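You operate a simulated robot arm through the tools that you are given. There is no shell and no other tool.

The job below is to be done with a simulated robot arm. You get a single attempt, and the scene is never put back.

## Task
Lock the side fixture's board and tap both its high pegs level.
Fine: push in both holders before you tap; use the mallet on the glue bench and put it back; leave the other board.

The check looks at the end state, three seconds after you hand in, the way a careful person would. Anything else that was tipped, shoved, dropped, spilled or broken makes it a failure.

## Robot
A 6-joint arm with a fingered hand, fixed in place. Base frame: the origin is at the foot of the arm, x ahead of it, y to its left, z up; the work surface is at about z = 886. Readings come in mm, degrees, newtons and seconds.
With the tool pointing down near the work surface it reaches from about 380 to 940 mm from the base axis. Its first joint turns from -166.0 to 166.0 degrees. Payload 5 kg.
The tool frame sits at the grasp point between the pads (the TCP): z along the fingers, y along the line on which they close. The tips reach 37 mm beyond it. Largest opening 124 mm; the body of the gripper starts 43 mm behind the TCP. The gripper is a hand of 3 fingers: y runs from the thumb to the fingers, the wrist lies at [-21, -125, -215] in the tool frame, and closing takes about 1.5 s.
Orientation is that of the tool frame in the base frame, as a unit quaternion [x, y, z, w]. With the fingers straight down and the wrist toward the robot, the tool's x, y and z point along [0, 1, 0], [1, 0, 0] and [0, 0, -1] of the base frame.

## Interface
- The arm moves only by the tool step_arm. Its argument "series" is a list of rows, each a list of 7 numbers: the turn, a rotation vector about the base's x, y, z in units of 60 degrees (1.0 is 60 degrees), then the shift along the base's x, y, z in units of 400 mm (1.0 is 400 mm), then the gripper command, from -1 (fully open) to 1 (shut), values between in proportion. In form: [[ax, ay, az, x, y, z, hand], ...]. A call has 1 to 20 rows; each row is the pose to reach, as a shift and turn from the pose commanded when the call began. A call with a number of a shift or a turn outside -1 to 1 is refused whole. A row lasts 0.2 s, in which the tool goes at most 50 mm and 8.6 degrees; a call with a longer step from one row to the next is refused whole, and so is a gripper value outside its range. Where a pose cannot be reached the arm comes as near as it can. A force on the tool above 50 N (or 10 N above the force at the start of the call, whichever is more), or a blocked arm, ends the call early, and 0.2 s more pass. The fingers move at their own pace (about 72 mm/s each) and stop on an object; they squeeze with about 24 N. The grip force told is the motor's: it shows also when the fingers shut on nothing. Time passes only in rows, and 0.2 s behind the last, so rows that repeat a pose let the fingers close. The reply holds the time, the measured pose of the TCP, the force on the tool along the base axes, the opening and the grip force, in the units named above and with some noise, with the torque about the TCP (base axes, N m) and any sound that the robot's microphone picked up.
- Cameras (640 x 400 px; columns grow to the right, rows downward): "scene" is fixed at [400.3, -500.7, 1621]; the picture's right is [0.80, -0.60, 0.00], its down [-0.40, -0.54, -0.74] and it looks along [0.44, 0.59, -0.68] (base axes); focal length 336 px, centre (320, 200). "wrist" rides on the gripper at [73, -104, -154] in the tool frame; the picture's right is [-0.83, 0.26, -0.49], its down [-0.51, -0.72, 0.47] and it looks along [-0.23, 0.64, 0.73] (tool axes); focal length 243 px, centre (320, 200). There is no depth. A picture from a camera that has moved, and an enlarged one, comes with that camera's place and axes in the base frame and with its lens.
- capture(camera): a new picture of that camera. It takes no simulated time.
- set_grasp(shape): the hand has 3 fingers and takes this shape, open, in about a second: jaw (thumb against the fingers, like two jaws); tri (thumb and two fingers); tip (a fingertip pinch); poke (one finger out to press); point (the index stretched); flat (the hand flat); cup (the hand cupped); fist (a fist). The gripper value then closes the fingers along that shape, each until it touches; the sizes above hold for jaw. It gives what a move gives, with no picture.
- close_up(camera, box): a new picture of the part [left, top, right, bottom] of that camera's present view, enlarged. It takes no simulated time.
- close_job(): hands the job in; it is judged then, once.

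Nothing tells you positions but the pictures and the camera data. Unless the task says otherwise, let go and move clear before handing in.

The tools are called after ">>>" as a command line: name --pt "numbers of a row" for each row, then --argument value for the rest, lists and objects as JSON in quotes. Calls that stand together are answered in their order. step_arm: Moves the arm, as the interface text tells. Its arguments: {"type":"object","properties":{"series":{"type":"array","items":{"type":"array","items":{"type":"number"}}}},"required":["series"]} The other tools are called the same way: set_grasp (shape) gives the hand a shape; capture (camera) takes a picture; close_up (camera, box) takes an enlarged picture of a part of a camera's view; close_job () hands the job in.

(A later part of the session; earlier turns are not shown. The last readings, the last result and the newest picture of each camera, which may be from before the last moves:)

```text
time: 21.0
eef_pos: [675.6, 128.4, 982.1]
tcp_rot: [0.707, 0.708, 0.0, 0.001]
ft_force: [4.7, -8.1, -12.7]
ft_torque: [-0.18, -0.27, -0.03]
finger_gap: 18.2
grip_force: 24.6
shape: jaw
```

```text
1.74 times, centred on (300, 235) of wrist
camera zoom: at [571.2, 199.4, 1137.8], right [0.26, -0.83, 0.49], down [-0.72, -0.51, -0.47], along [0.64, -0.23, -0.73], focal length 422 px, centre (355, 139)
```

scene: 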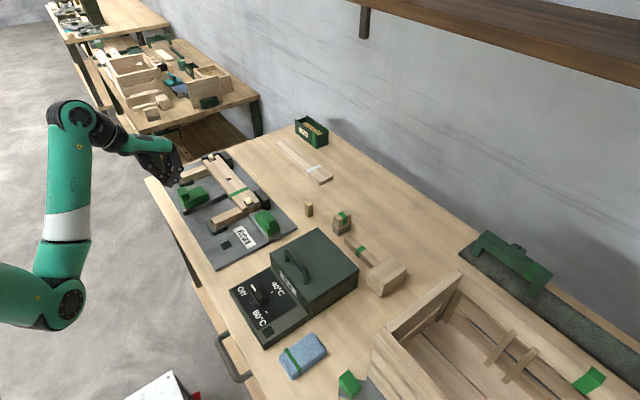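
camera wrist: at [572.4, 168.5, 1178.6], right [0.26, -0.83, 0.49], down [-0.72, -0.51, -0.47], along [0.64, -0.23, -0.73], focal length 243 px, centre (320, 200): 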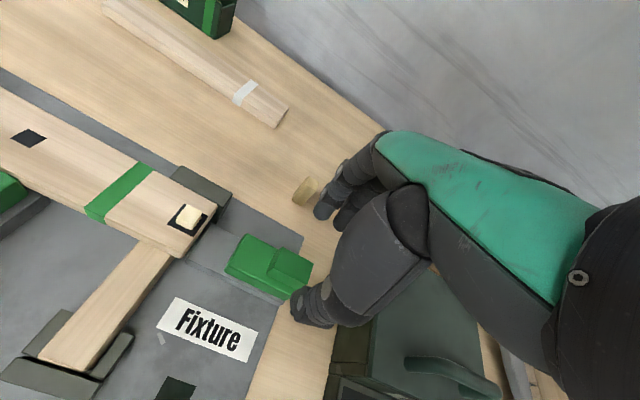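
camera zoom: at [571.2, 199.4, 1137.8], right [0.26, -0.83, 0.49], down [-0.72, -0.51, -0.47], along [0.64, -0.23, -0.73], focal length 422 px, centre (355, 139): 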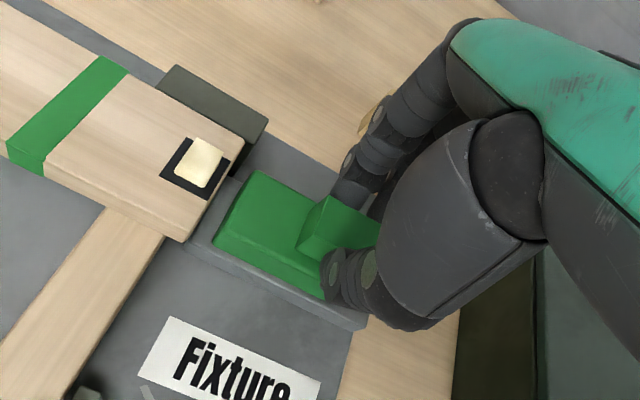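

The holder slides at about 8 N and is almost at the board end. I'll continue in small steps.

>>> step_arm --pt "0 0 0 0 0.01 0 1" --pt "0 0 0 0 0.02 0 1" --pt "0 0 0 0 0.025 0 1" --pt "0 0 0 0 0.03 0 1"

>>> close_up --camera "wrist" --box '[150, 120, 450, 350]'

>>> close_up --camera "scene" --box '[190, 130, 320, 250]'

```text
time: 22.0
eef_pos: [676.0, 140.5, 983.2]
tcp_rot: [0.707, 0.708, -0.001, 0.001]
ft_force: [0.4, -9.7, -12.8]
ft_torque: [-0.27, -0.14, -0.04]
finger_gap: 18.0
grip_force: 24.0
shape: jaw
```

```text
1.74 times, centred on (300, 235) of wrist
camera zoom: at [571.5, 211.4, 1137.8], right [0.26, -0.83, 0.49], down [-0.72, -0.51, -0.47], along [0.64, -0.23, -0.73], focal length 422 px, centre (355, 139)
```

zoom: 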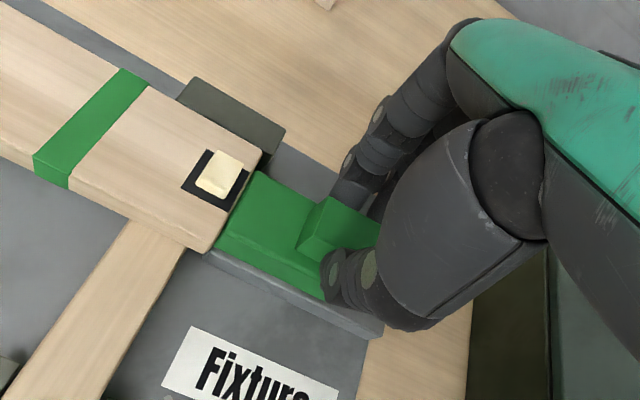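

```text
3.33 times, centred on (255, 190) of scene
camera zoom: at [400.3, -500.7, 1621.0], right [0.8, -0.6, 0.0], down [-0.4, -0.54, -0.74], along [0.44, 0.59, -0.68], focal length 1122 px, centre (537, 233)
```

zoom: 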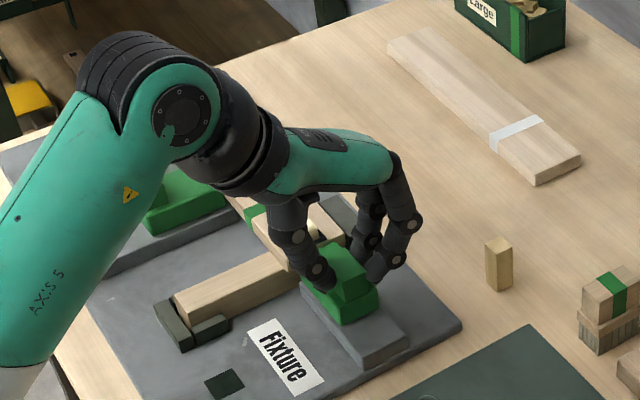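

The holder is right at the board's end now. I'll keep sliding so the board seats against its end fence.

>>> step_arm --pt "0 0 0 0 0.005 0 1" --pt "0 0 0 0 0.01 0 1" --pt "0 0 0 0 0.015 0 1" --pt "0 0 0 0 0.02 0 1" --pt "0 0 0 0 0.02 0 1"

>>> close_up --camera "scene" --box '[190, 135, 240, 170]'

>>> close_up --camera "wrist" --box '[200, 150, 400, 300]'

```text
time: 23.2
eef_pos: [676.4, 147.1, 983.9]
tcp_rot: [0.707, 0.708, -0.001, 0.0]
ft_force: [-2.3, -18.6, -14.1]
ft_torque: [-0.44, -0.06, -0.09]
finger_gap: 17.6
grip_force: 24.1
shape: jaw
```

```text
11.43 times, centred on (215, 152) of scene
camera zoom: at [400.3, -500.7, 1621.0], right [0.8, -0.6, 0.0], down [-0.4, -0.54, -0.74], along [0.44, 0.59, -0.68], focal length 3845 px, centre (1520, 743)
```

zoom: 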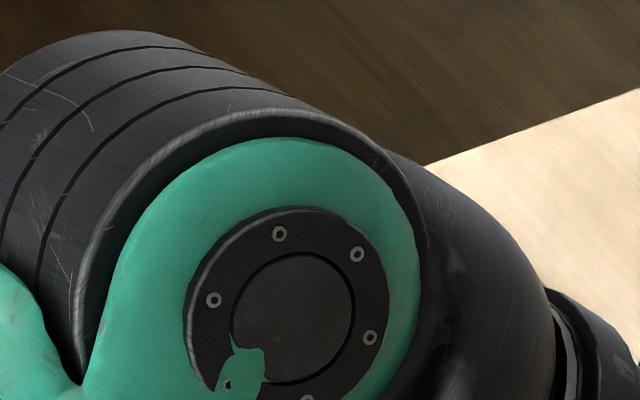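

```text
2.67 times, centred on (300, 225) of wrist
camera zoom: at [571.9, 219.0, 1137.9], right [0.26, -0.83, 0.49], down [-0.72, -0.51, -0.47], along [0.64, -0.23, -0.73], focal length 647 px, centre (373, 133)
```

zoom: 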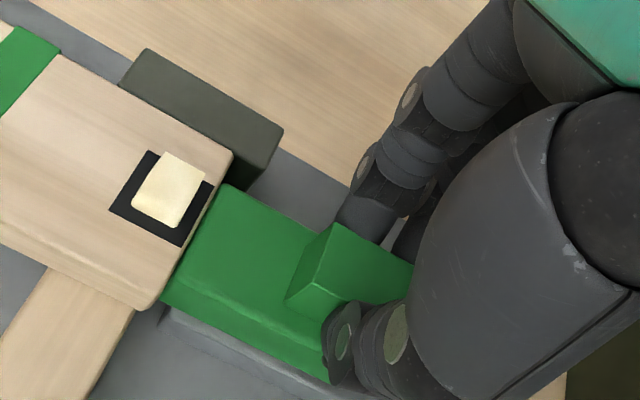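

>>> step_arm --pt "0 0 0 0 0.005 0 1" --pt "0 0 0 0 0.01 0 1" --pt "0 0 0 0 0.015 0 1" --pt "0 0 0 0 0.015 0 1"

>>> close_up --camera "wrist" --box '[200, 150, 400, 300]'

```text
time: 24.2
eef_pos: [676.2, 153.6, 983.1]
tcp_rot: [0.707, 0.707, -0.001, 0.0]
ft_force: [-0.1, -27.9, -8.9]
ft_torque: [-0.65, -0.16, -0.09]
finger_gap: 17.1
grip_force: 23.7
shape: jaw
```

```text
2.67 times, centred on (300, 225) of wrist
camera zoom: at [572.1, 224.7, 1137.6], right [0.26, -0.83, 0.49], down [-0.72, -0.51, -0.47], along [0.64, -0.23, -0.73], focal length 647 px, centre (373, 133)
```

zoom: 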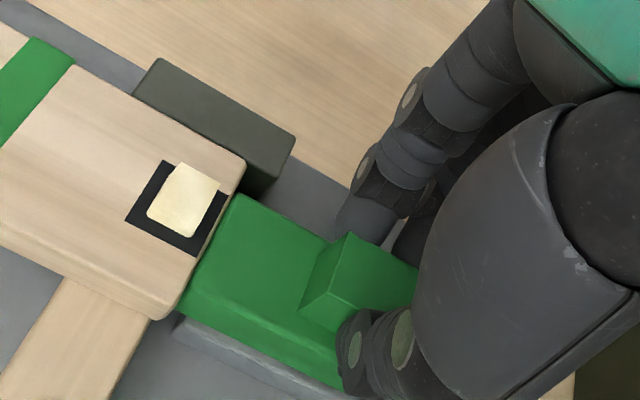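

The force reached 28 N and my fingers are starting to slip on the knob. I'll release, lift, and check the far end of the board.

>>> step_arm --pt "0 0 0 0 -0.005 0 0.5" --pt "0 0 0 0 -0.01 0 0" --pt "0 0 0 0 -0.01 0 -0.1" --pt "0 0 0 0 -0.01 0 -0.1" --pt "0 0 0 0 -0.01 0.05 -0.1" --pt "0 0 0 0 -0.01 0.12 -0.1" --pt "0 0 0 0 -0.1 0.2 0.5" --pt "0 0 0 0 -0.2 0.25 1" --pt "0 0 0 0 -0.3 0.25 1" --pt "0 0 0 0 -0.3 0.25 1" --pt "0 0 0 0 -0.3 0.25 1"

>>> capture --camera "scene"

>>> close_up --camera "scene" --box '[195, 140, 240, 170]'

>>> close_up --camera "scene" --box '[225, 180, 295, 225]'

>>> capture --camera "wrist"

```text
time: 26.6
eef_pos: [677.0, 33.2, 1083.2]
tcp_rot: [0.706, 0.708, 0.0, 0.0]
ft_force: [-0.6, -0.7, -0.7]
ft_torque: [0.01, -0.01, -0.04]
finger_gap: 0.0
grip_force: 24.6
shape: jaw
```

```text
taken
```

scene: 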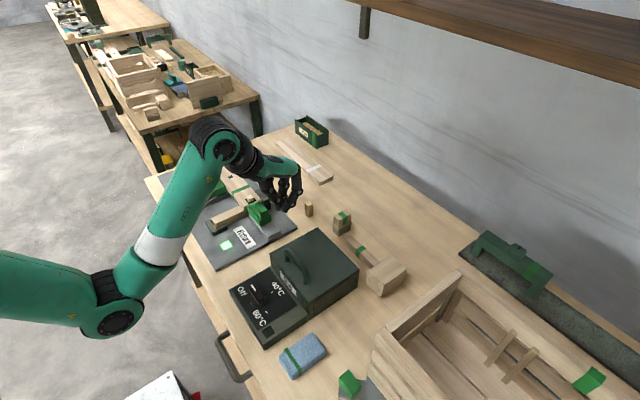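

```text
13.33 times, centred on (218, 155) of scene
camera zoom: at [400.3, -500.7, 1621.0], right [0.8, -0.6, 0.0], down [-0.4, -0.54, -0.74], along [0.44, 0.59, -0.68], focal length 4486 px, centre (1687, 800)
```

zoom: 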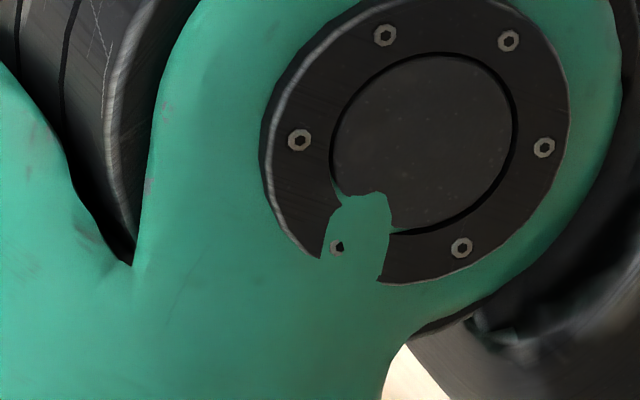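

```text
8.89 times, centred on (260, 202) of scene
camera zoom: at [400.3, -500.7, 1621.0], right [0.8, -0.6, 0.0], down [-0.4, -0.54, -0.74], along [0.44, 0.59, -0.68], focal length 2991 px, centre (853, 178)
```

zoom: 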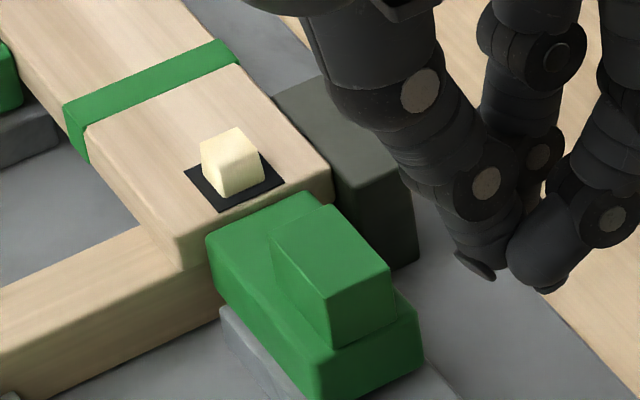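

```text
taken
camera wrist: at [572.9, 105.1, 1238.1], right [0.26, -0.83, 0.49], down [-0.72, -0.51, -0.47], along [0.64, -0.23, -0.73], focal length 243 px, centre (320, 200)
```

wrist: 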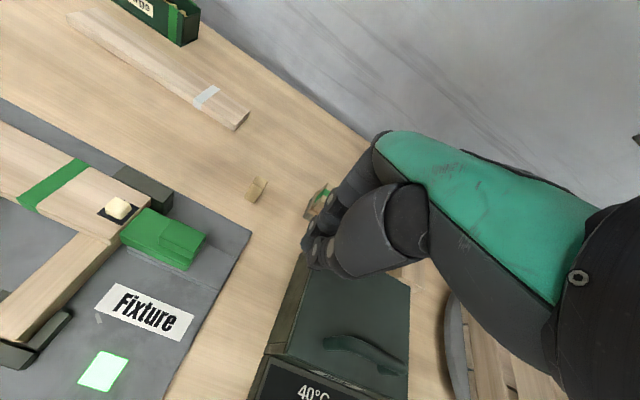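

The fixture's indicator lamp has turned green, so the board is locked. Next I'll go over the mallet handle (x≈823, y≈-145) with the hand partly open to clear the glue pot.

>>> step_arm --pt "0 0 0 0.06 -0.07 0 0.5" --pt "0 0 0 0.12 -0.14 0 0" --pt "0 0 0 0.18 -0.21 0 0" --pt "0 0 0 0.24 -0.28 0 0" --pt "0 0 0 0.3 -0.36 0 0" --pt "0 0 0 0.365 -0.4475 0 0" --pt "0 0 0 0.365 -0.4475 0 0"

>>> capture --camera "wrist"

>>> close_up --camera "scene" --box '[320, 190, 440, 310]'

>>> close_up --camera "scene" --box '[195, 140, 240, 170]'

>>> close_up --camera "scene" --box '[225, 180, 295, 225]'

```text
time: 28.2
eef_pos: [820.9, -146.1, 1082.0]
tcp_rot: [0.706, 0.708, 0.001, -0.001]
ft_force: [0.3, 0.3, -0.1]
ft_torque: [0.0, 0.03, 0.0]
finger_gap: 61.4
grip_force: 0.1
shape: jaw
```

```text
taken
camera wrist: at [716.9, -75.2, 1236.6], right [0.26, -0.83, 0.49], down [-0.72, -0.51, -0.47], along [0.64, -0.23, -0.73], focal length 243 px, centre (320, 200)
```

wrist: 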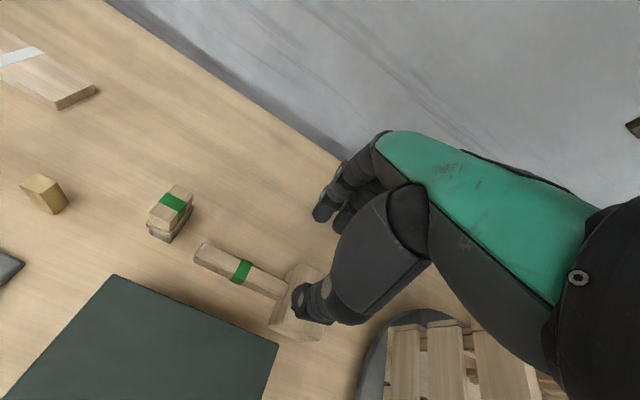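

```text
3.33 times, centred on (380, 250) of scene
camera zoom: at [400.3, -500.7, 1621.0], right [0.8, -0.6, 0.0], down [-0.4, -0.54, -0.74], along [0.44, 0.59, -0.68], focal length 1122 px, centre (120, 33)
```

zoom: 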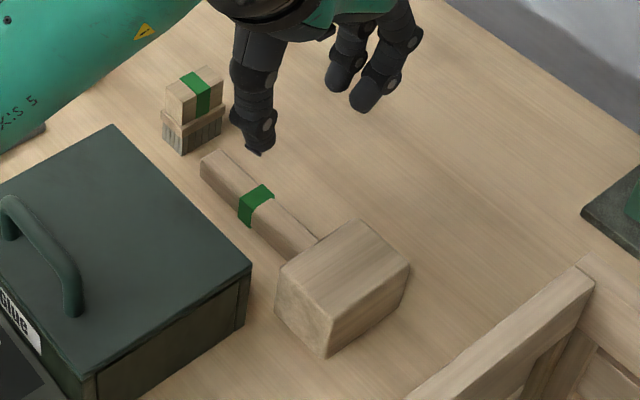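

```text
13.33 times, centred on (218, 155) of scene
camera zoom: at [400.3, -500.7, 1621.0], right [0.8, -0.6, 0.0], down [-0.4, -0.54, -0.74], along [0.44, 0.59, -0.68], focal length 4486 px, centre (1687, 800)
```

zoom: 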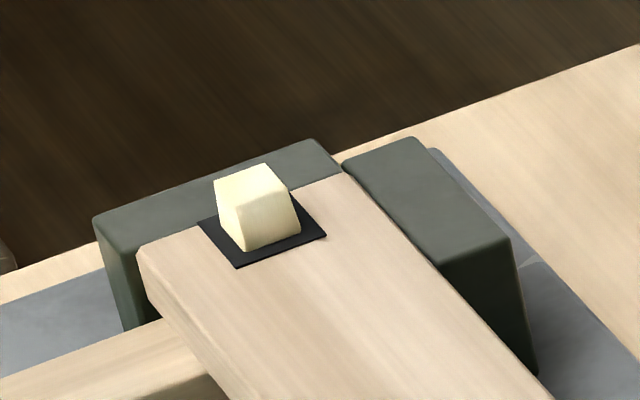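

```text
8.89 times, centred on (260, 202) of scene
camera zoom: at [400.3, -500.7, 1621.0], right [0.8, -0.6, 0.0], down [-0.4, -0.54, -0.74], along [0.44, 0.59, -0.68], focal length 2991 px, centre (853, 178)
```

zoom: 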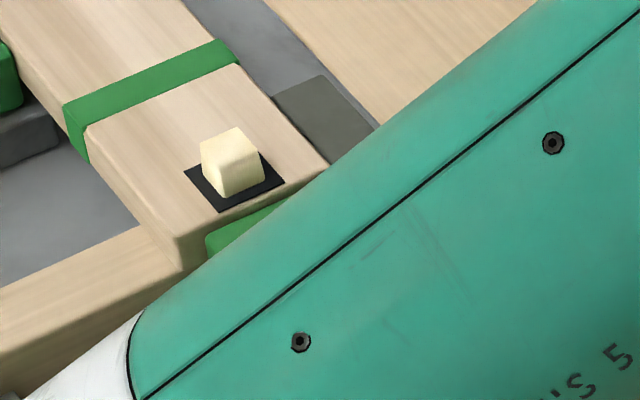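

The board is now seated flush against its fences. The mallet handle runs from (825, -60) to (817, -171), turned about 4.5°. I'll align to it and descend partway, then check.

>>> step_arm --pt "0 0 -0.075 0 0.015 0 0" --pt "0 0 -0.075 0 0.015 -0.08 0" --pt "0 0 -0.075 0 0.015 -0.16 0" --pt "0 0 -0.075 0 0.015 -0.24 0" --pt "0 0 -0.075 0 0.015 -0.275 0" --pt "0 0 -0.075 0 0.015 -0.275 0"

>>> close_up --camera "wrist" --box '[150, 150, 450, 350]'

>>> close_up --camera "scene" --box '[320, 190, 440, 310]'

```text
time: 29.6
eef_pos: [820.3, -140.2, 972.7]
tcp_rot: [0.734, 0.68, 0.001, -0.001]
ft_force: [-1.1, 0.3, 0.7]
ft_torque: [0.0, 0.04, 0.03]
finger_gap: 61.6
grip_force: 0.0
shape: jaw
```

```text
2.00 times, centred on (300, 250) of wrist
camera zoom: at [722.6, -60.1, 1127.1], right [0.2, -0.85, 0.49], down [-0.76, -0.45, -0.47], along [0.62, -0.28, -0.73], focal length 485 px, centre (360, 100)
```

zoom: 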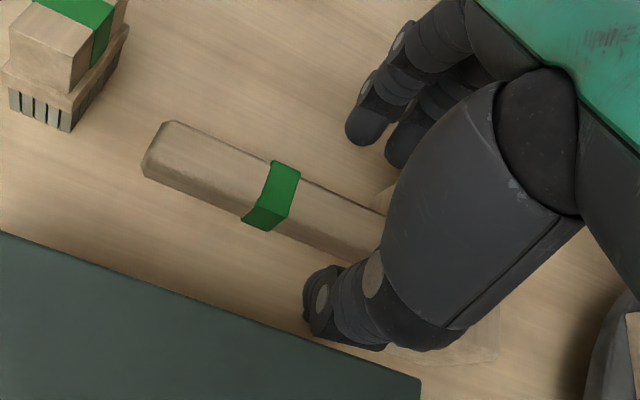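

```text
3.33 times, centred on (380, 250) of scene
camera zoom: at [400.3, -500.7, 1621.0], right [0.8, -0.6, 0.0], down [-0.4, -0.54, -0.74], along [0.44, 0.59, -0.68], focal length 1122 px, centre (120, 33)
```

zoom: 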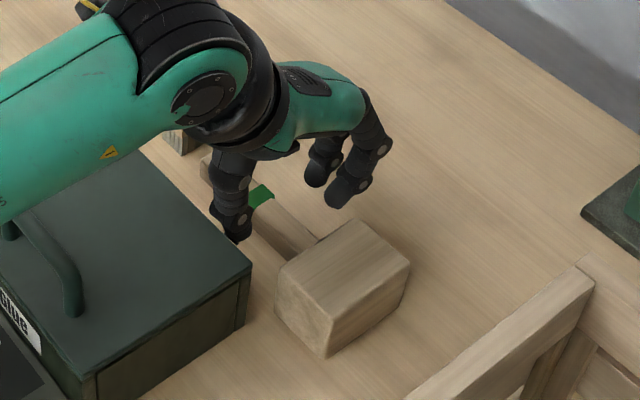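

The hand straddles the handle, with about 14 mm of thumb clearance to the pot. I'll narrow slightly, descend to grasp height and close.

>>> step_arm --pt "0 0 0 0 0 0 0.15" --pt "0 0 0 0 0 -0.03 0.15" --pt "0 0 0 0 0 -0.06 0.15" --pt "0 0 0 0 0 -0.09 0.15" --pt "0 0 0 0 0 -0.09 0.15"

>>> close_up --camera "wrist" --box '[150, 150, 450, 350]'

>>> close_up --camera "scene" --box '[320, 190, 440, 310]'

```text
time: 30.8
eef_pos: [820.7, -140.0, 937.8]
tcp_rot: [0.734, 0.679, 0.0, 0.0]
ft_force: [0.0, 1.0, 0.3]
ft_torque: [0.01, 0.0, 0.0]
finger_gap: 52.7
grip_force: 0.1
shape: jaw
```

```text
2.00 times, centred on (300, 250) of wrist
camera zoom: at [722.9, -60.8, 1092.2], right [0.2, -0.85, 0.49], down [-0.76, -0.45, -0.47], along [0.62, -0.28, -0.73], focal length 485 px, centre (360, 100)
```

zoom: 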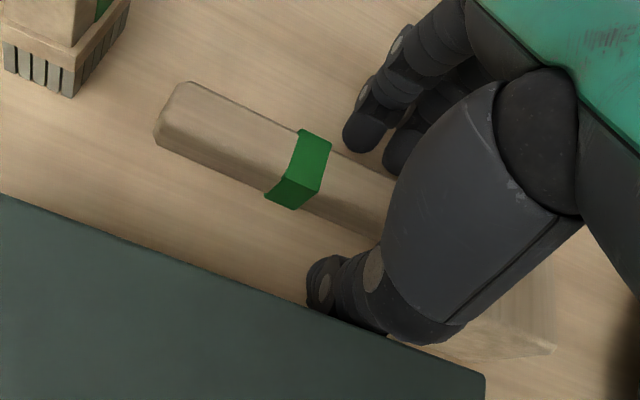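

```text
3.33 times, centred on (380, 250) of scene
camera zoom: at [400.3, -500.7, 1621.0], right [0.8, -0.6, 0.0], down [-0.4, -0.54, -0.74], along [0.44, 0.59, -0.68], focal length 1122 px, centre (120, 33)
```

zoom: 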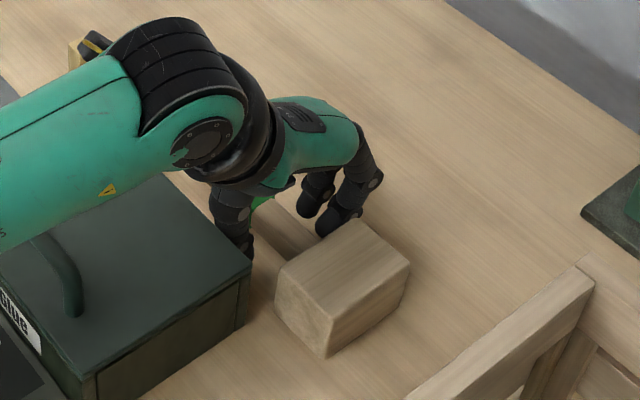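

No contact so far. I'll close on the handle.

>>> step_arm --pt "0 0 0 0 0 0 0.4" --pt "0 0 0 0 0 0 0.7" --pt "0 0 0 0 0 0 1" --pt "0 0 0 0 0 0 1" --pt "0 0 0 0 0 0 1" --pt "0 0 0 0 0 0 1"

>>> close_up --camera "scene" --box '[320, 190, 440, 310]'

>>> step_arm --pt "0 0 0 0 0 0.02 1" --pt "0 0 0 0 0 0.05 1" --pt "0 0 0 0 0 0.1 1" --pt "0 0 0 0 0 0.1 1"

>>> close_up --camera "scene" --box '[320, 190, 440, 310]'

>>> close_up --camera "wrist" --box '[150, 150, 450, 350]'

```text
time: 32.2
eef_pos: [822.1, -140.6, 936.7]
tcp_rot: [0.734, 0.679, 0.0, 0.0]
ft_force: [-0.2, -0.2, -0.2]
ft_torque: [-0.03, -0.01, 0.03]
finger_gap: 19.0
grip_force: 24.0
shape: jaw
```

```text
3.33 times, centred on (380, 250) of scene
camera zoom: at [400.3, -500.7, 1621.0], right [0.8, -0.6, 0.0], down [-0.4, -0.54, -0.74], along [0.44, 0.59, -0.68], focal length 1122 px, centre (120, 33)
```

zoom: 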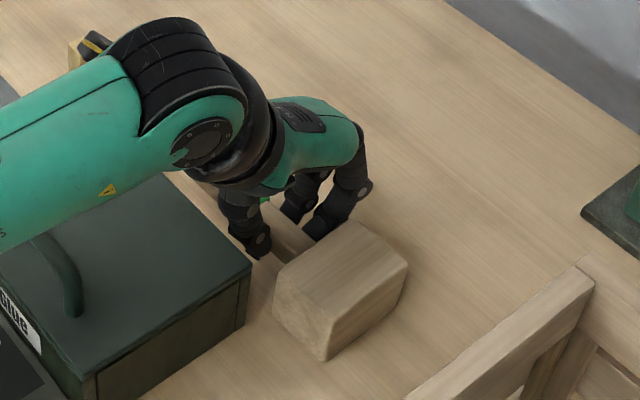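

```text
time: 33.2
eef_pos: [824.0, -139.9, 977.5]
tcp_rot: [0.734, 0.679, 0.0, -0.001]
ft_force: [0.1, 0.0, -3.8]
ft_torque: [0.19, -0.01, -0.02]
finger_gap: 18.8
grip_force: 23.7
shape: jaw
```

```text
3.33 times, centred on (380, 250) of scene
camera zoom: at [400.3, -500.7, 1621.0], right [0.8, -0.6, 0.0], down [-0.4, -0.54, -0.74], along [0.44, 0.59, -0.68], focal length 1122 px, centre (120, 33)
```

zoom: 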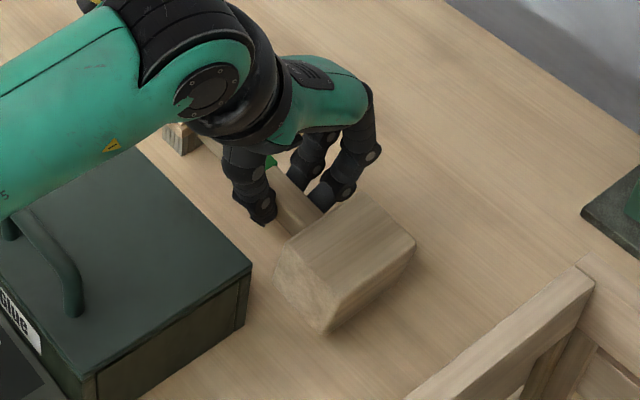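

```text
2.00 times, centred on (300, 250) of wrist
camera zoom: at [723.8, -60.4, 1132.6], right [0.2, -0.85, 0.49], down [-0.76, -0.45, -0.47], along [0.62, -0.28, -0.73], focal length 485 px, centre (360, 100)
```

zoom: 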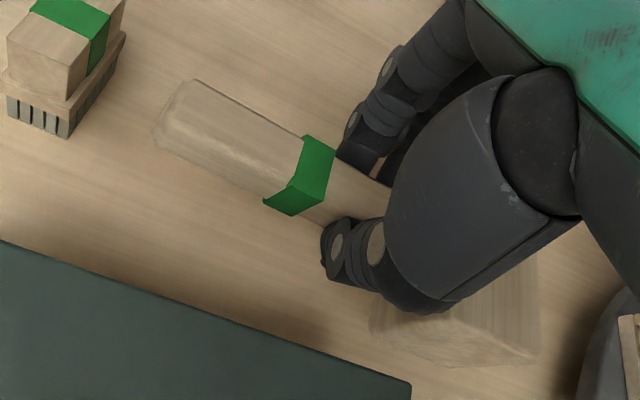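

I have the mallet lifted, but the heavy head droops when held by the handle, so a tap would just pivot it. I'll set it back down where it was and regrip it by the head, so that the push goes straight down.

>>> step_arm --pt "0 0 0 0 0 -0.03 1" --pt "0 0 0 0 0 -0.05 1" --pt "0 0 0 0 0 -0.065 1" --pt "0 0 0 0 0 -0.08 1" --pt "0 0 0 0 0 -0.09 1" --pt "0 0 0 0 0 -0.1 1" --pt "0 0 0 0 0 -0.1 1"

>>> close_up --camera "scene" --box '[320, 190, 440, 310]'

```text
time: 34.8
eef_pos: [821.1, -139.1, 938.4]
tcp_rot: [0.734, 0.679, 0.0, 0.001]
ft_force: [0.6, 0.9, 3.5]
ft_torque: [-0.04, -0.08, 0.07]
finger_gap: 19.3
grip_force: 23.9
shape: jaw
```

```text
3.33 times, centred on (380, 250) of scene
camera zoom: at [400.3, -500.7, 1621.0], right [0.8, -0.6, 0.0], down [-0.4, -0.54, -0.74], along [0.44, 0.59, -0.68], focal length 1122 px, centre (120, 33)
```

zoom: 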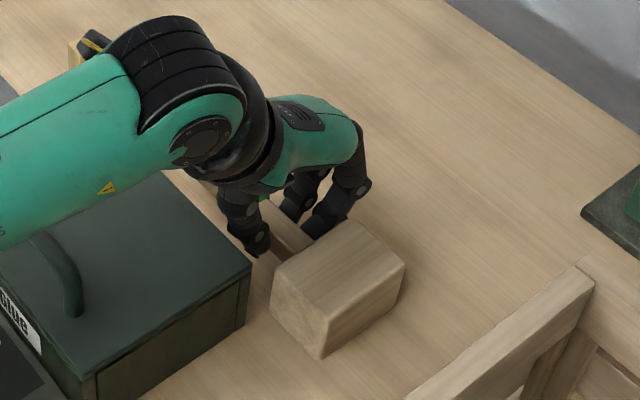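

It's back down and level. I'll release and rise for a view of the head.

>>> step_arm --pt "0 0 0 0 0 0 0.6" --pt "0 0 0 0 0 0 0.15" --pt "0 0 0 0 0 0 0.15" --pt "0 0 0 0 0 0 0.15" --pt "0 0 0 0 0 0.06 0.15" --pt "0 0 0 0 0 0.15 0.15" --pt "0 0 0 0 0 0.25 0" --pt "0 0 0 0 -0.08 0.25 -0.5" --pt "0 0 0 0 -0.165 0.25 -0.95" --pt "0 0 0 0 -0.165 0.25 -0.95"

>>> capture --camera "wrist"

>>> close_up --camera "scene" --box '[320, 190, 440, 310]'

>>> close_up --camera "wrist" --box '[150, 170, 450, 370]'

```text
time: 37.0
eef_pos: [823.1, -206.0, 1038.6]
tcp_rot: [0.734, 0.68, -0.001, 0.0]
ft_force: [0.0, 0.0, -0.4]
ft_torque: [-0.02, 0.04, 0.01]
finger_gap: 120.7
grip_force: 0.1
shape: jaw
```

```text
taken
camera wrist: at [724.0, -126.0, 1192.5], right [0.2, -0.85, 0.49], down [-0.76, -0.45, -0.47], along [0.62, -0.28, -0.73], focal length 243 px, centre (320, 200)
```

wrist: 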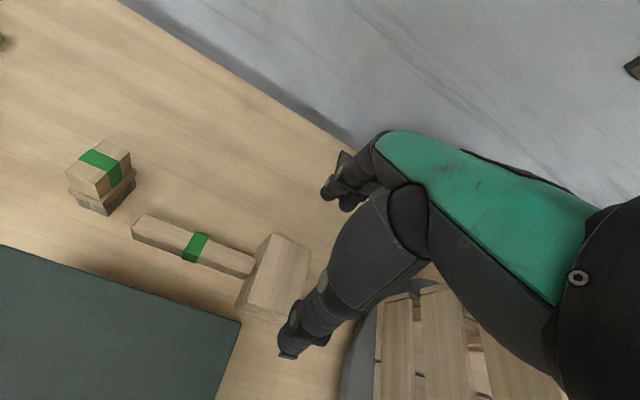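

```text
3.33 times, centred on (380, 250) of scene
camera zoom: at [400.3, -500.7, 1621.0], right [0.8, -0.6, 0.0], down [-0.4, -0.54, -0.74], along [0.44, 0.59, -0.68], focal length 1122 px, centre (120, 33)
```

zoom: 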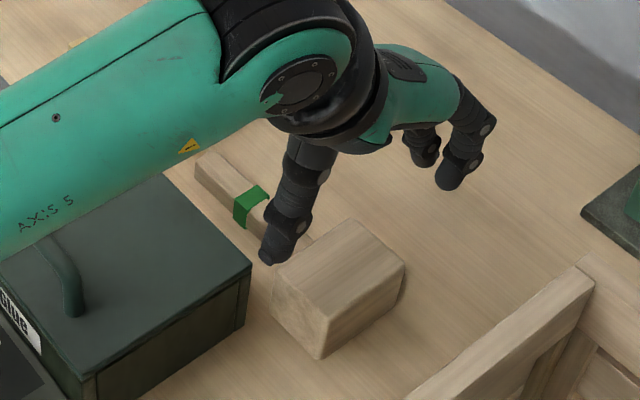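

```text
2.00 times, centred on (300, 270) of wrist
camera zoom: at [724.0, -126.0, 1192.5], right [0.2, -0.85, 0.49], down [-0.76, -0.45, -0.47], along [0.62, -0.28, -0.73], focal length 485 px, centre (360, 60)
```

zoom: 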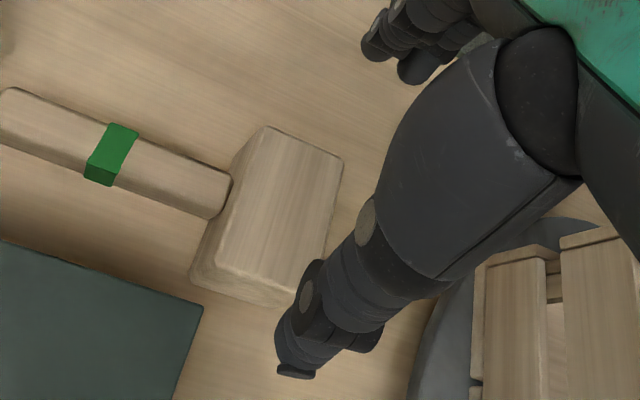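

The head's centre is around (824, -204), nearly under the grasp point. I'll descend around the head with the hand wide open and check before closing.

>>> step_arm --pt "0 0 0 0 0 -0.06 -0.85" --pt "0 0 0 0 0 -0.12 -0.85" --pt "0 0 0 0 0 -0.17 -0.85" --pt "0 0 0 0 0 -0.2 -0.85" --pt "0 0 0 0 0 -0.225 -0.85" --pt "0 0 0 0 0 -0.25 -0.85" --pt "0 0 0 0 0 -0.25 -0.85"

>>> close_up --camera "scene" --box '[320, 190, 440, 310]'

>>> close_up --camera "wrist" --box '[150, 170, 450, 370]'

```text
time: 38.6
eef_pos: [823.3, -204.8, 936.2]
tcp_rot: [0.734, 0.679, 0.0, 0.001]
ft_force: [0.3, -0.5, 0.3]
ft_torque: [-0.01, 0.01, 0.01]
finger_gap: 114.7
grip_force: 0.1
shape: jaw
```

```text
3.33 times, centred on (380, 250) of scene
camera zoom: at [400.3, -500.7, 1621.0], right [0.8, -0.6, 0.0], down [-0.4, -0.54, -0.74], along [0.44, 0.59, -0.68], focal length 1122 px, centre (120, 33)
```

zoom: 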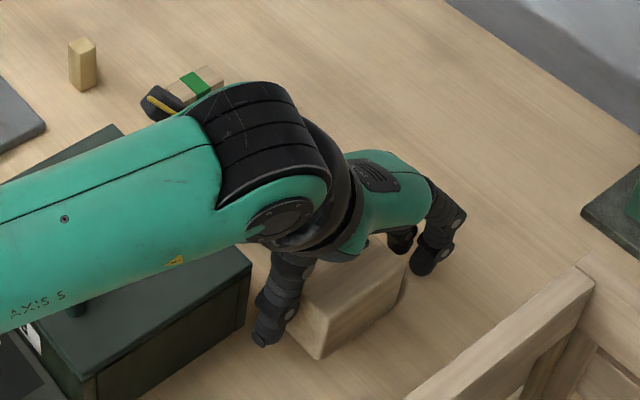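

```text
2.00 times, centred on (300, 270) of wrist
camera zoom: at [725.9, -126.5, 1091.5], right [0.2, -0.85, 0.49], down [-0.76, -0.45, -0.47], along [0.62, -0.28, -0.73], focal length 485 px, centre (360, 60)
```

zoom: 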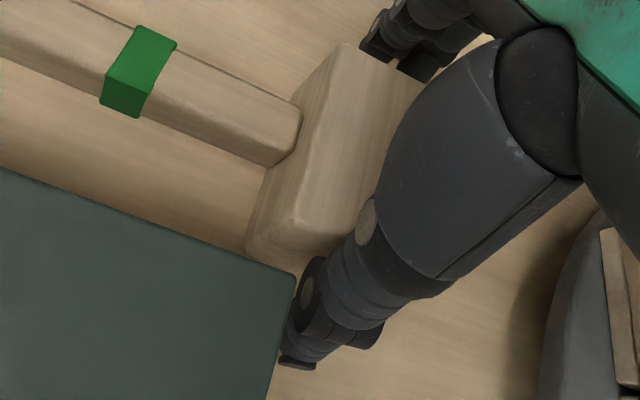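

The fingers straddle the head with no contact. I'll close and lift slightly.

>>> step_arm --pt "0 0 0 0 0 0 -0.5" --pt "0 0 0 0 0 0 0" --pt "0 0 0 0 0 0 0.5" --pt "0 0 0 0 0 0 1" --pt "0 0 0 0 0 0 1" --pt "0 0 0 0 0 0 1"

>>> step_arm --pt "0 0 0 0 0 0.01 1" --pt "0 0 0 0 0 0.03 1" --pt "0 0 0 0 0 0.06 1" --pt "0 0 0 0 0 0.1 1" --pt "0 0 0 0 0 0.1 1"

>>> close_up --camera "scene" --box '[320, 190, 440, 310]'

>>> close_up --camera "wrist" --box '[150, 170, 450, 370]'

```text
time: 40.0
eef_pos: [823.8, -207.0, 936.6]
tcp_rot: [0.734, 0.679, 0.0, 0.0]
ft_force: [-0.6, -0.3, 0.5]
ft_torque: [0.01, 0.03, 0.02]
finger_gap: 78.8
grip_force: 24.8
shape: jaw
```

```text
time: 41.2
eef_pos: [822.9, -203.8, 975.8]
tcp_rot: [0.734, 0.679, 0.0, 0.0]
ft_force: [0.1, -0.7, -4.1]
ft_torque: [-0.03, 0.0, 0.03]
finger_gap: 78.8
grip_force: 24.1
shape: jaw
```

```text
3.33 times, centred on (380, 250) of scene
camera zoom: at [400.3, -500.7, 1621.0], right [0.8, -0.6, 0.0], down [-0.4, -0.54, -0.74], along [0.44, 0.59, -0.68], focal length 1122 px, centre (120, 33)
```

zoom: 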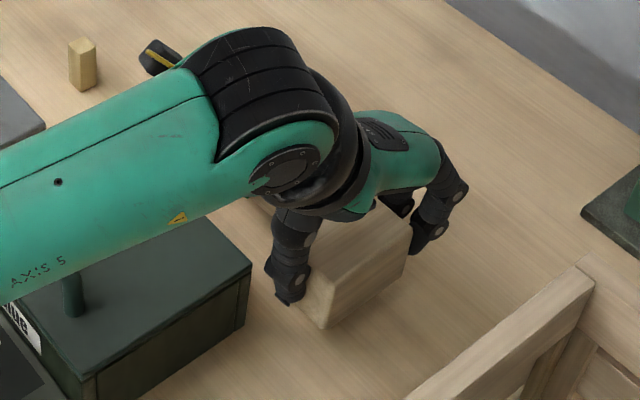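

```text
2.00 times, centred on (300, 270) of wrist
camera zoom: at [724.6, -125.5, 1131.3], right [0.2, -0.85, 0.49], down [-0.76, -0.45, -0.47], along [0.62, -0.28, -0.73], focal length 485 px, centre (360, 60)
```

zoom: 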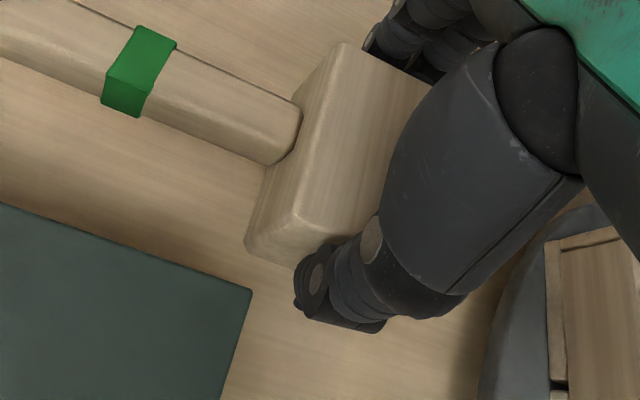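

The mallet is held level by its head, with the head bottom about 50 mm below the grasp point. I'll lift it high and carry it over to the near peg at (680, 220).

>>> step_arm --pt "0 0 0 0 0 0.08 1" --pt "0 0 0 0 0 0.16 1" --pt "0 0 0 0 0 0.24 1" --pt "0 0 0 0 0 0.28 1" --pt "0 0 0 -0.03 0.08 0.28 1" --pt "0 0 0 -0.06 0.16 0.28 1" --pt "0 0 0 -0.09 0.25 0.28 1" --pt "0 0 0.02 -0.12 0.34 0.28 1" --pt "0 0 0.04 -0.15 0.43 0.28 1" --pt "0 0 0.06 -0.19 0.52 0.28 1" --pt "0 0 0.075 -0.23 0.61 0.28 1" --pt "0 0 0.075 -0.27 0.7 0.28 1" --pt "0 0 0.075 -0.31 0.79 0.28 1" --pt "0 0 0.075 -0.34 0.88 0.28 1" --pt "0 0 0.075 -0.355 0.96 0.28 1" --pt "0 0 0.075 -0.355 1 0.28 1" --pt "0 0 0.075 -0.355 1 0.28 1"

>>> capture --camera "scene"

>>> capture --camera "wrist"

```text
time: 44.8
eef_pos: [679.4, 194.1, 1091.1]
tcp_rot: [0.706, 0.708, -0.001, 0.001]
ft_force: [0.3, -0.4, -4.2]
ft_torque: [-0.06, -0.04, 0.0]
finger_gap: 78.6
grip_force: 24.3
shape: jaw
```

```text
taken
```

scene: 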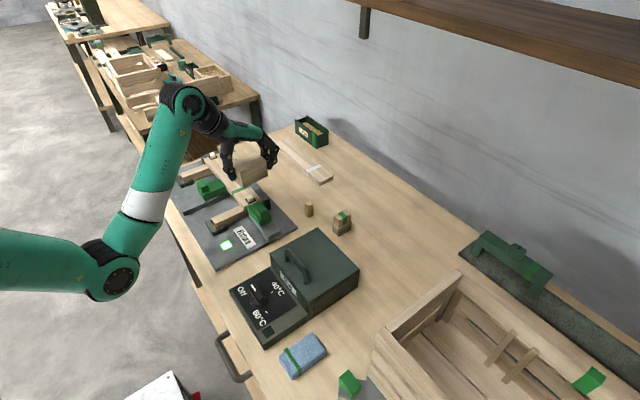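

```text
taken
camera wrist: at [575.3, 266.2, 1245.9], right [0.26, -0.83, 0.49], down [-0.72, -0.51, -0.47], along [0.64, -0.23, -0.73], focal length 243 px, centre (320, 200)
```

wrist: 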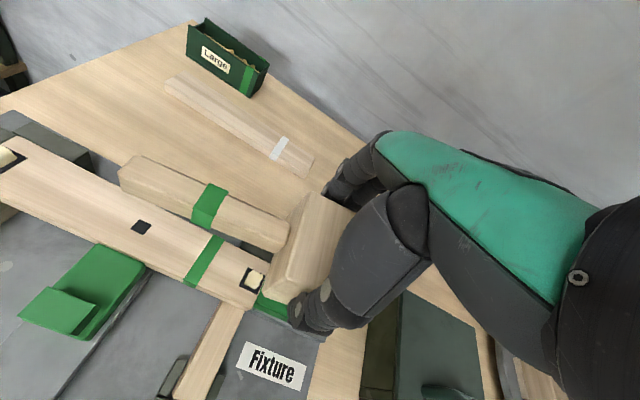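

The near peg is confirmed near (678, 218). I'll position the head over it and descend to just above.

>>> step_arm --pt "0 0 0 -0.0125 0.0675 0 1" --pt "0 0 0 -0.0125 0.0675 -0.08 1" --pt "0 0 0 -0.0125 0.0675 -0.15 1" --pt "0 0 0 -0.0125 0.0675 -0.19 1" --pt "0 0 0 -0.0125 0.0675 -0.19 1"

>>> close_up --camera "scene" --box '[200, 150, 300, 230]'

>>> close_up --camera "wrist" --box '[150, 150, 450, 350]'

```text
time: 46.0
eef_pos: [673.9, 223.3, 1012.8]
tcp_rot: [0.707, 0.707, -0.001, 0.0]
ft_force: [0.0, 0.6, -3.0]
ft_torque: [0.02, -0.01, 0.01]
finger_gap: 78.6
grip_force: 24.1
shape: jaw
```

```text
5.00 times, centred on (250, 190) of scene
camera zoom: at [400.3, -500.7, 1621.0], right [0.8, -0.6, 0.0], down [-0.4, -0.54, -0.74], along [0.44, 0.59, -0.68], focal length 1682 px, centre (670, 250)
```

zoom: 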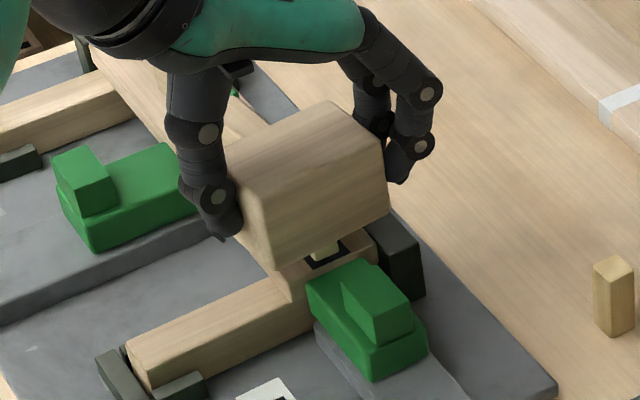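

```text
2.00 times, centred on (300, 250) of wrist
camera zoom: at [568.9, 294.6, 1168.4], right [0.26, -0.83, 0.49], down [-0.72, -0.51, -0.47], along [0.64, -0.23, -0.73], focal length 485 px, centre (360, 100)
```

zoom: 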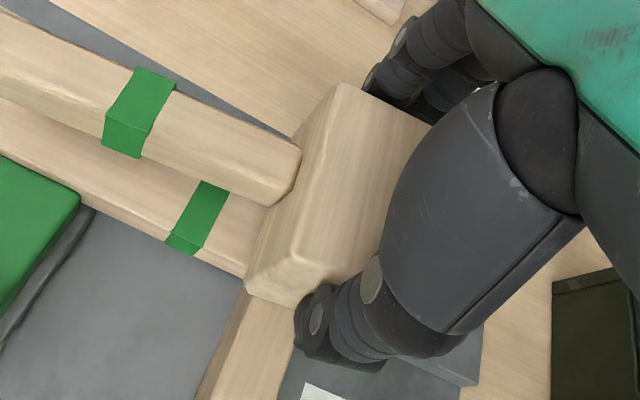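

The head is about 12 mm above the peg and clear of the holder knob. I'll do a gentle first tap and read the force.

>>> step_arm --pt "0 0 0 0 0 -0.02 1" --pt "0 0 0 0 0 -0.04 1" --pt "0 0 0 0 0 -0.05 1"

>>> close_up --camera "scene" --box '[220, 170, 290, 220]'

```text
time: 46.8
eef_pos: [674.9, 222.5, 997.6]
tcp_rot: [0.707, 0.708, 0.002, 0.002]
ft_force: [-4.3, -0.5, 14.2]
ft_torque: [0.03, 0.37, 0.01]
finger_gap: 78.0
grip_force: 23.9
shape: jaw
```

```text
8.00 times, centred on (255, 195) of scene
camera zoom: at [400.3, -500.7, 1621.0], right [0.8, -0.6, 0.0], down [-0.4, -0.54, -0.74], along [0.44, 0.59, -0.68], focal length 2692 px, centre (840, 240)
```

zoom: 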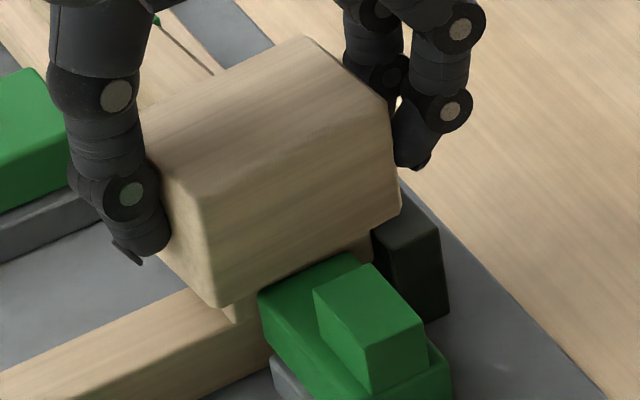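

Contact at about 14 N, with the head on the peg. I'll make a proper tap: lift a little and strike down.

>>> step_arm --pt "0 0 0 0 0 0.03 1" --pt "0 0 0 0 0 0.05 1" --pt "0 0 0 0 0 0.05 1" --pt "0 0 0 0 0 -0.025 1" --pt "0 0 0 0 0 0.05 1" --pt "0 0 0 0 0 0.05 1"

>>> close_up --camera "scene" --box '[220, 170, 290, 220]'

```text
time: 48.2
eef_pos: [676.3, 222.1, 1011.4]
tcp_rot: [0.707, 0.707, 0.0, 0.0]
ft_force: [0.4, -0.3, -3.4]
ft_torque: [-0.02, -0.04, 0.02]
finger_gap: 78.2
grip_force: 24.0
shape: jaw
```

```text
8.00 times, centred on (255, 195) of scene
camera zoom: at [400.3, -500.7, 1621.0], right [0.8, -0.6, 0.0], down [-0.4, -0.54, -0.74], along [0.44, 0.59, -0.68], focal length 2692 px, centre (840, 240)
```

zoom: 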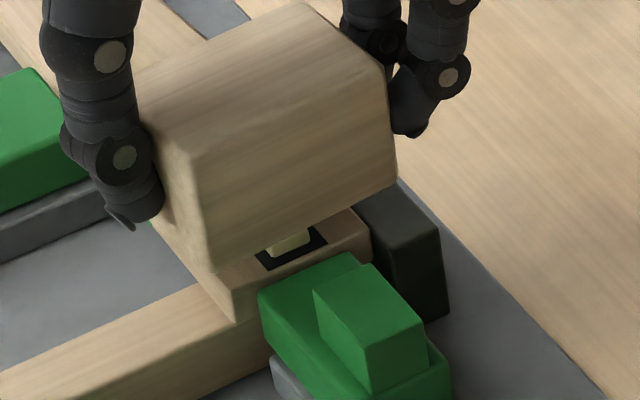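

>>> step_arm --pt "0 0 0 0 0.05 0.04 1" --pt "0 0 0 0 0.12 0.06 1" --pt "0 0 0 0 0.15 0.06 1"

>>> close_up --camera "scene" --box '[235, 185, 280, 215]'

```text
time: 49.0
eef_pos: [673.7, 282.4, 1035.3]
tcp_rot: [0.707, 0.708, 0.0, 0.001]
ft_force: [-0.1, -0.3, -4.2]
ft_torque: [-0.04, 0.01, -0.02]
finger_gap: 78.1
grip_force: 24.3
shape: jaw
```

```text
13.33 times, centred on (258, 200) of scene
camera zoom: at [400.3, -500.7, 1621.0], right [0.8, -0.6, 0.0], down [-0.4, -0.54, -0.74], along [0.44, 0.59, -0.68], focal length 4486 px, centre (1153, 200)
```

zoom: 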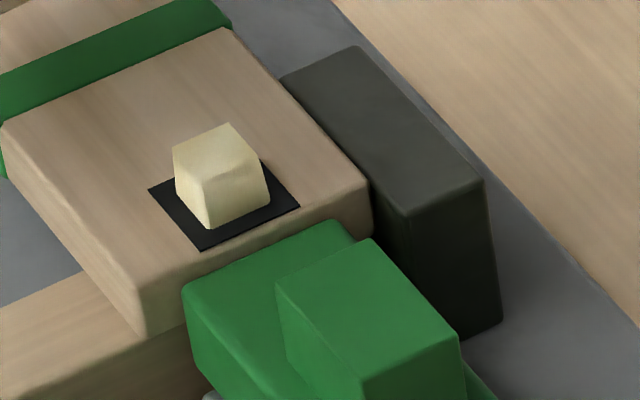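

The peg has hardly moved, so it needs a stronger tap. I'll strike faster from higher up and follow through.

>>> step_arm --pt "0 0 0 0.005 -0.08 0 1" --pt "0 0 0 0.0075 -0.15 0 1" --pt "0 0 0 0.0075 -0.15 0 1" --pt "0 0 0 0.0075 -0.15 -0.12 1" --pt "0 0 0 0.0075 -0.15 -0.12 1" --pt "0 0 0 0.0075 -0.15 -0.04 1" --pt "0 0 0 0.0075 -0.08 0 1" --pt "0 0 0 0.0075 0 0 1" --pt "0 0 0 0.0075 0 0 1"

>>> close_up --camera "scene" --box '[235, 185, 280, 215]'

>>> close_up --camera "scene" --box '[200, 140, 300, 220]'

```text
time: 51.0
eef_pos: [678.5, 282.0, 1037.0]
tcp_rot: [0.707, 0.707, 0.0, 0.0]
ft_force: [-0.7, -0.5, -3.5]
ft_torque: [-0.04, 0.01, -0.04]
finger_gap: 78.2
grip_force: 24.0
shape: jaw
```

```text
13.33 times, centred on (258, 200) of scene
camera zoom: at [400.3, -500.7, 1621.0], right [0.8, -0.6, 0.0], down [-0.4, -0.54, -0.74], along [0.44, 0.59, -0.68], focal length 4486 px, centre (1153, 200)
```

zoom: 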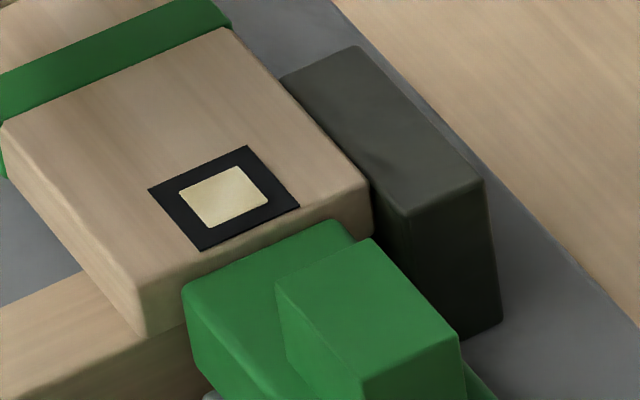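

```text
5.00 times, centred on (250, 180) of scene
camera zoom: at [400.3, -500.7, 1621.0], right [0.8, -0.6, 0.0], down [-0.4, -0.54, -0.74], along [0.44, 0.59, -0.68], focal length 1682 px, centre (670, 300)
```

zoom: 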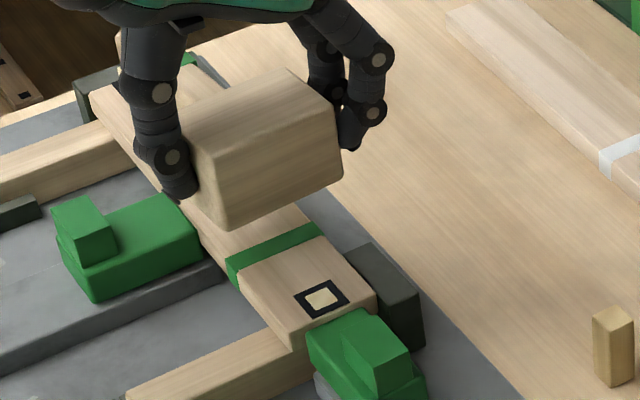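

The near peg is now flush with the board. I'll move over the far peg at (680, 491) the same way.

>>> step_arm --pt "0 0 0 0 0.1 0.02 1" --pt "0 0 0 0 0.2 0.02 1" --pt "0 0 0 0 0.3 0.02 1" --pt "0 0 0 0 0.4 0.02 1" --pt "0 0 0 0 0.46 0.02 1" --pt "0 0 0 0 0.505 0 1" --pt "0 0 0 0 0.505 0 1"

>>> close_up --camera "scene" --box '[170, 110, 270, 190]'

>>> capture --camera "wrist"

>>> close_up --camera "scene" --box '[240, 190, 265, 207]'

```text
time: 52.6
eef_pos: [677.1, 484.0, 1038.5]
tcp_rot: [0.707, 0.708, 0.0, 0.0]
ft_force: [0.7, 0.4, -3.2]
ft_torque: [-0.03, 0.0, 0.01]
finger_gap: 77.8
grip_force: 23.9
shape: jaw
```

```text
5.00 times, centred on (220, 150) of scene
camera zoom: at [400.3, -500.7, 1621.0], right [0.8, -0.6, 0.0], down [-0.4, -0.54, -0.74], along [0.44, 0.59, -0.68], focal length 1682 px, centre (820, 450)
```

zoom: 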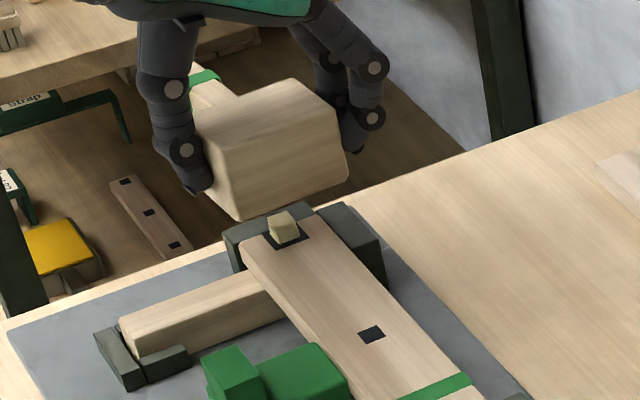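

```text
taken
camera wrist: at [572.8, 555.3, 1192.1], right [0.26, -0.83, 0.49], down [-0.72, -0.51, -0.47], along [0.64, -0.23, -0.73], focal length 243 px, centre (320, 200)
```

wrist: 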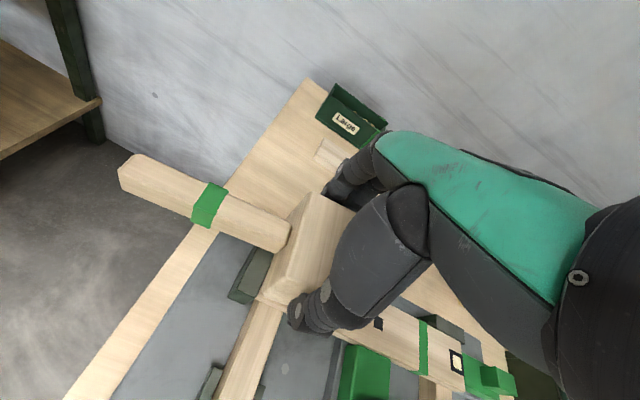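

```text
16.00 times, centred on (252, 198) of scene
camera zoom: at [400.3, -500.7, 1621.0], right [0.8, -0.6, 0.0], down [-0.4, -0.54, -0.74], along [0.44, 0.59, -0.68], focal length 5383 px, centre (1400, 224)
```

zoom: 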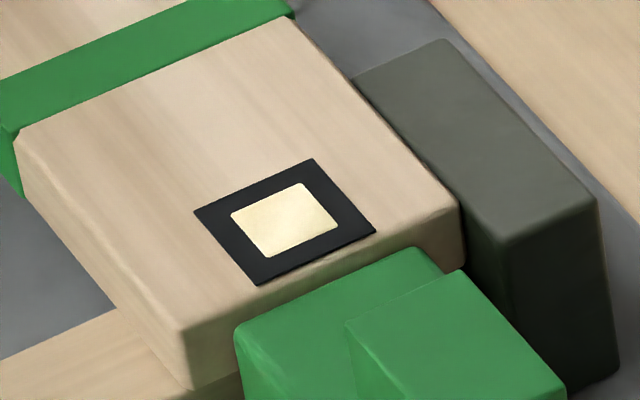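

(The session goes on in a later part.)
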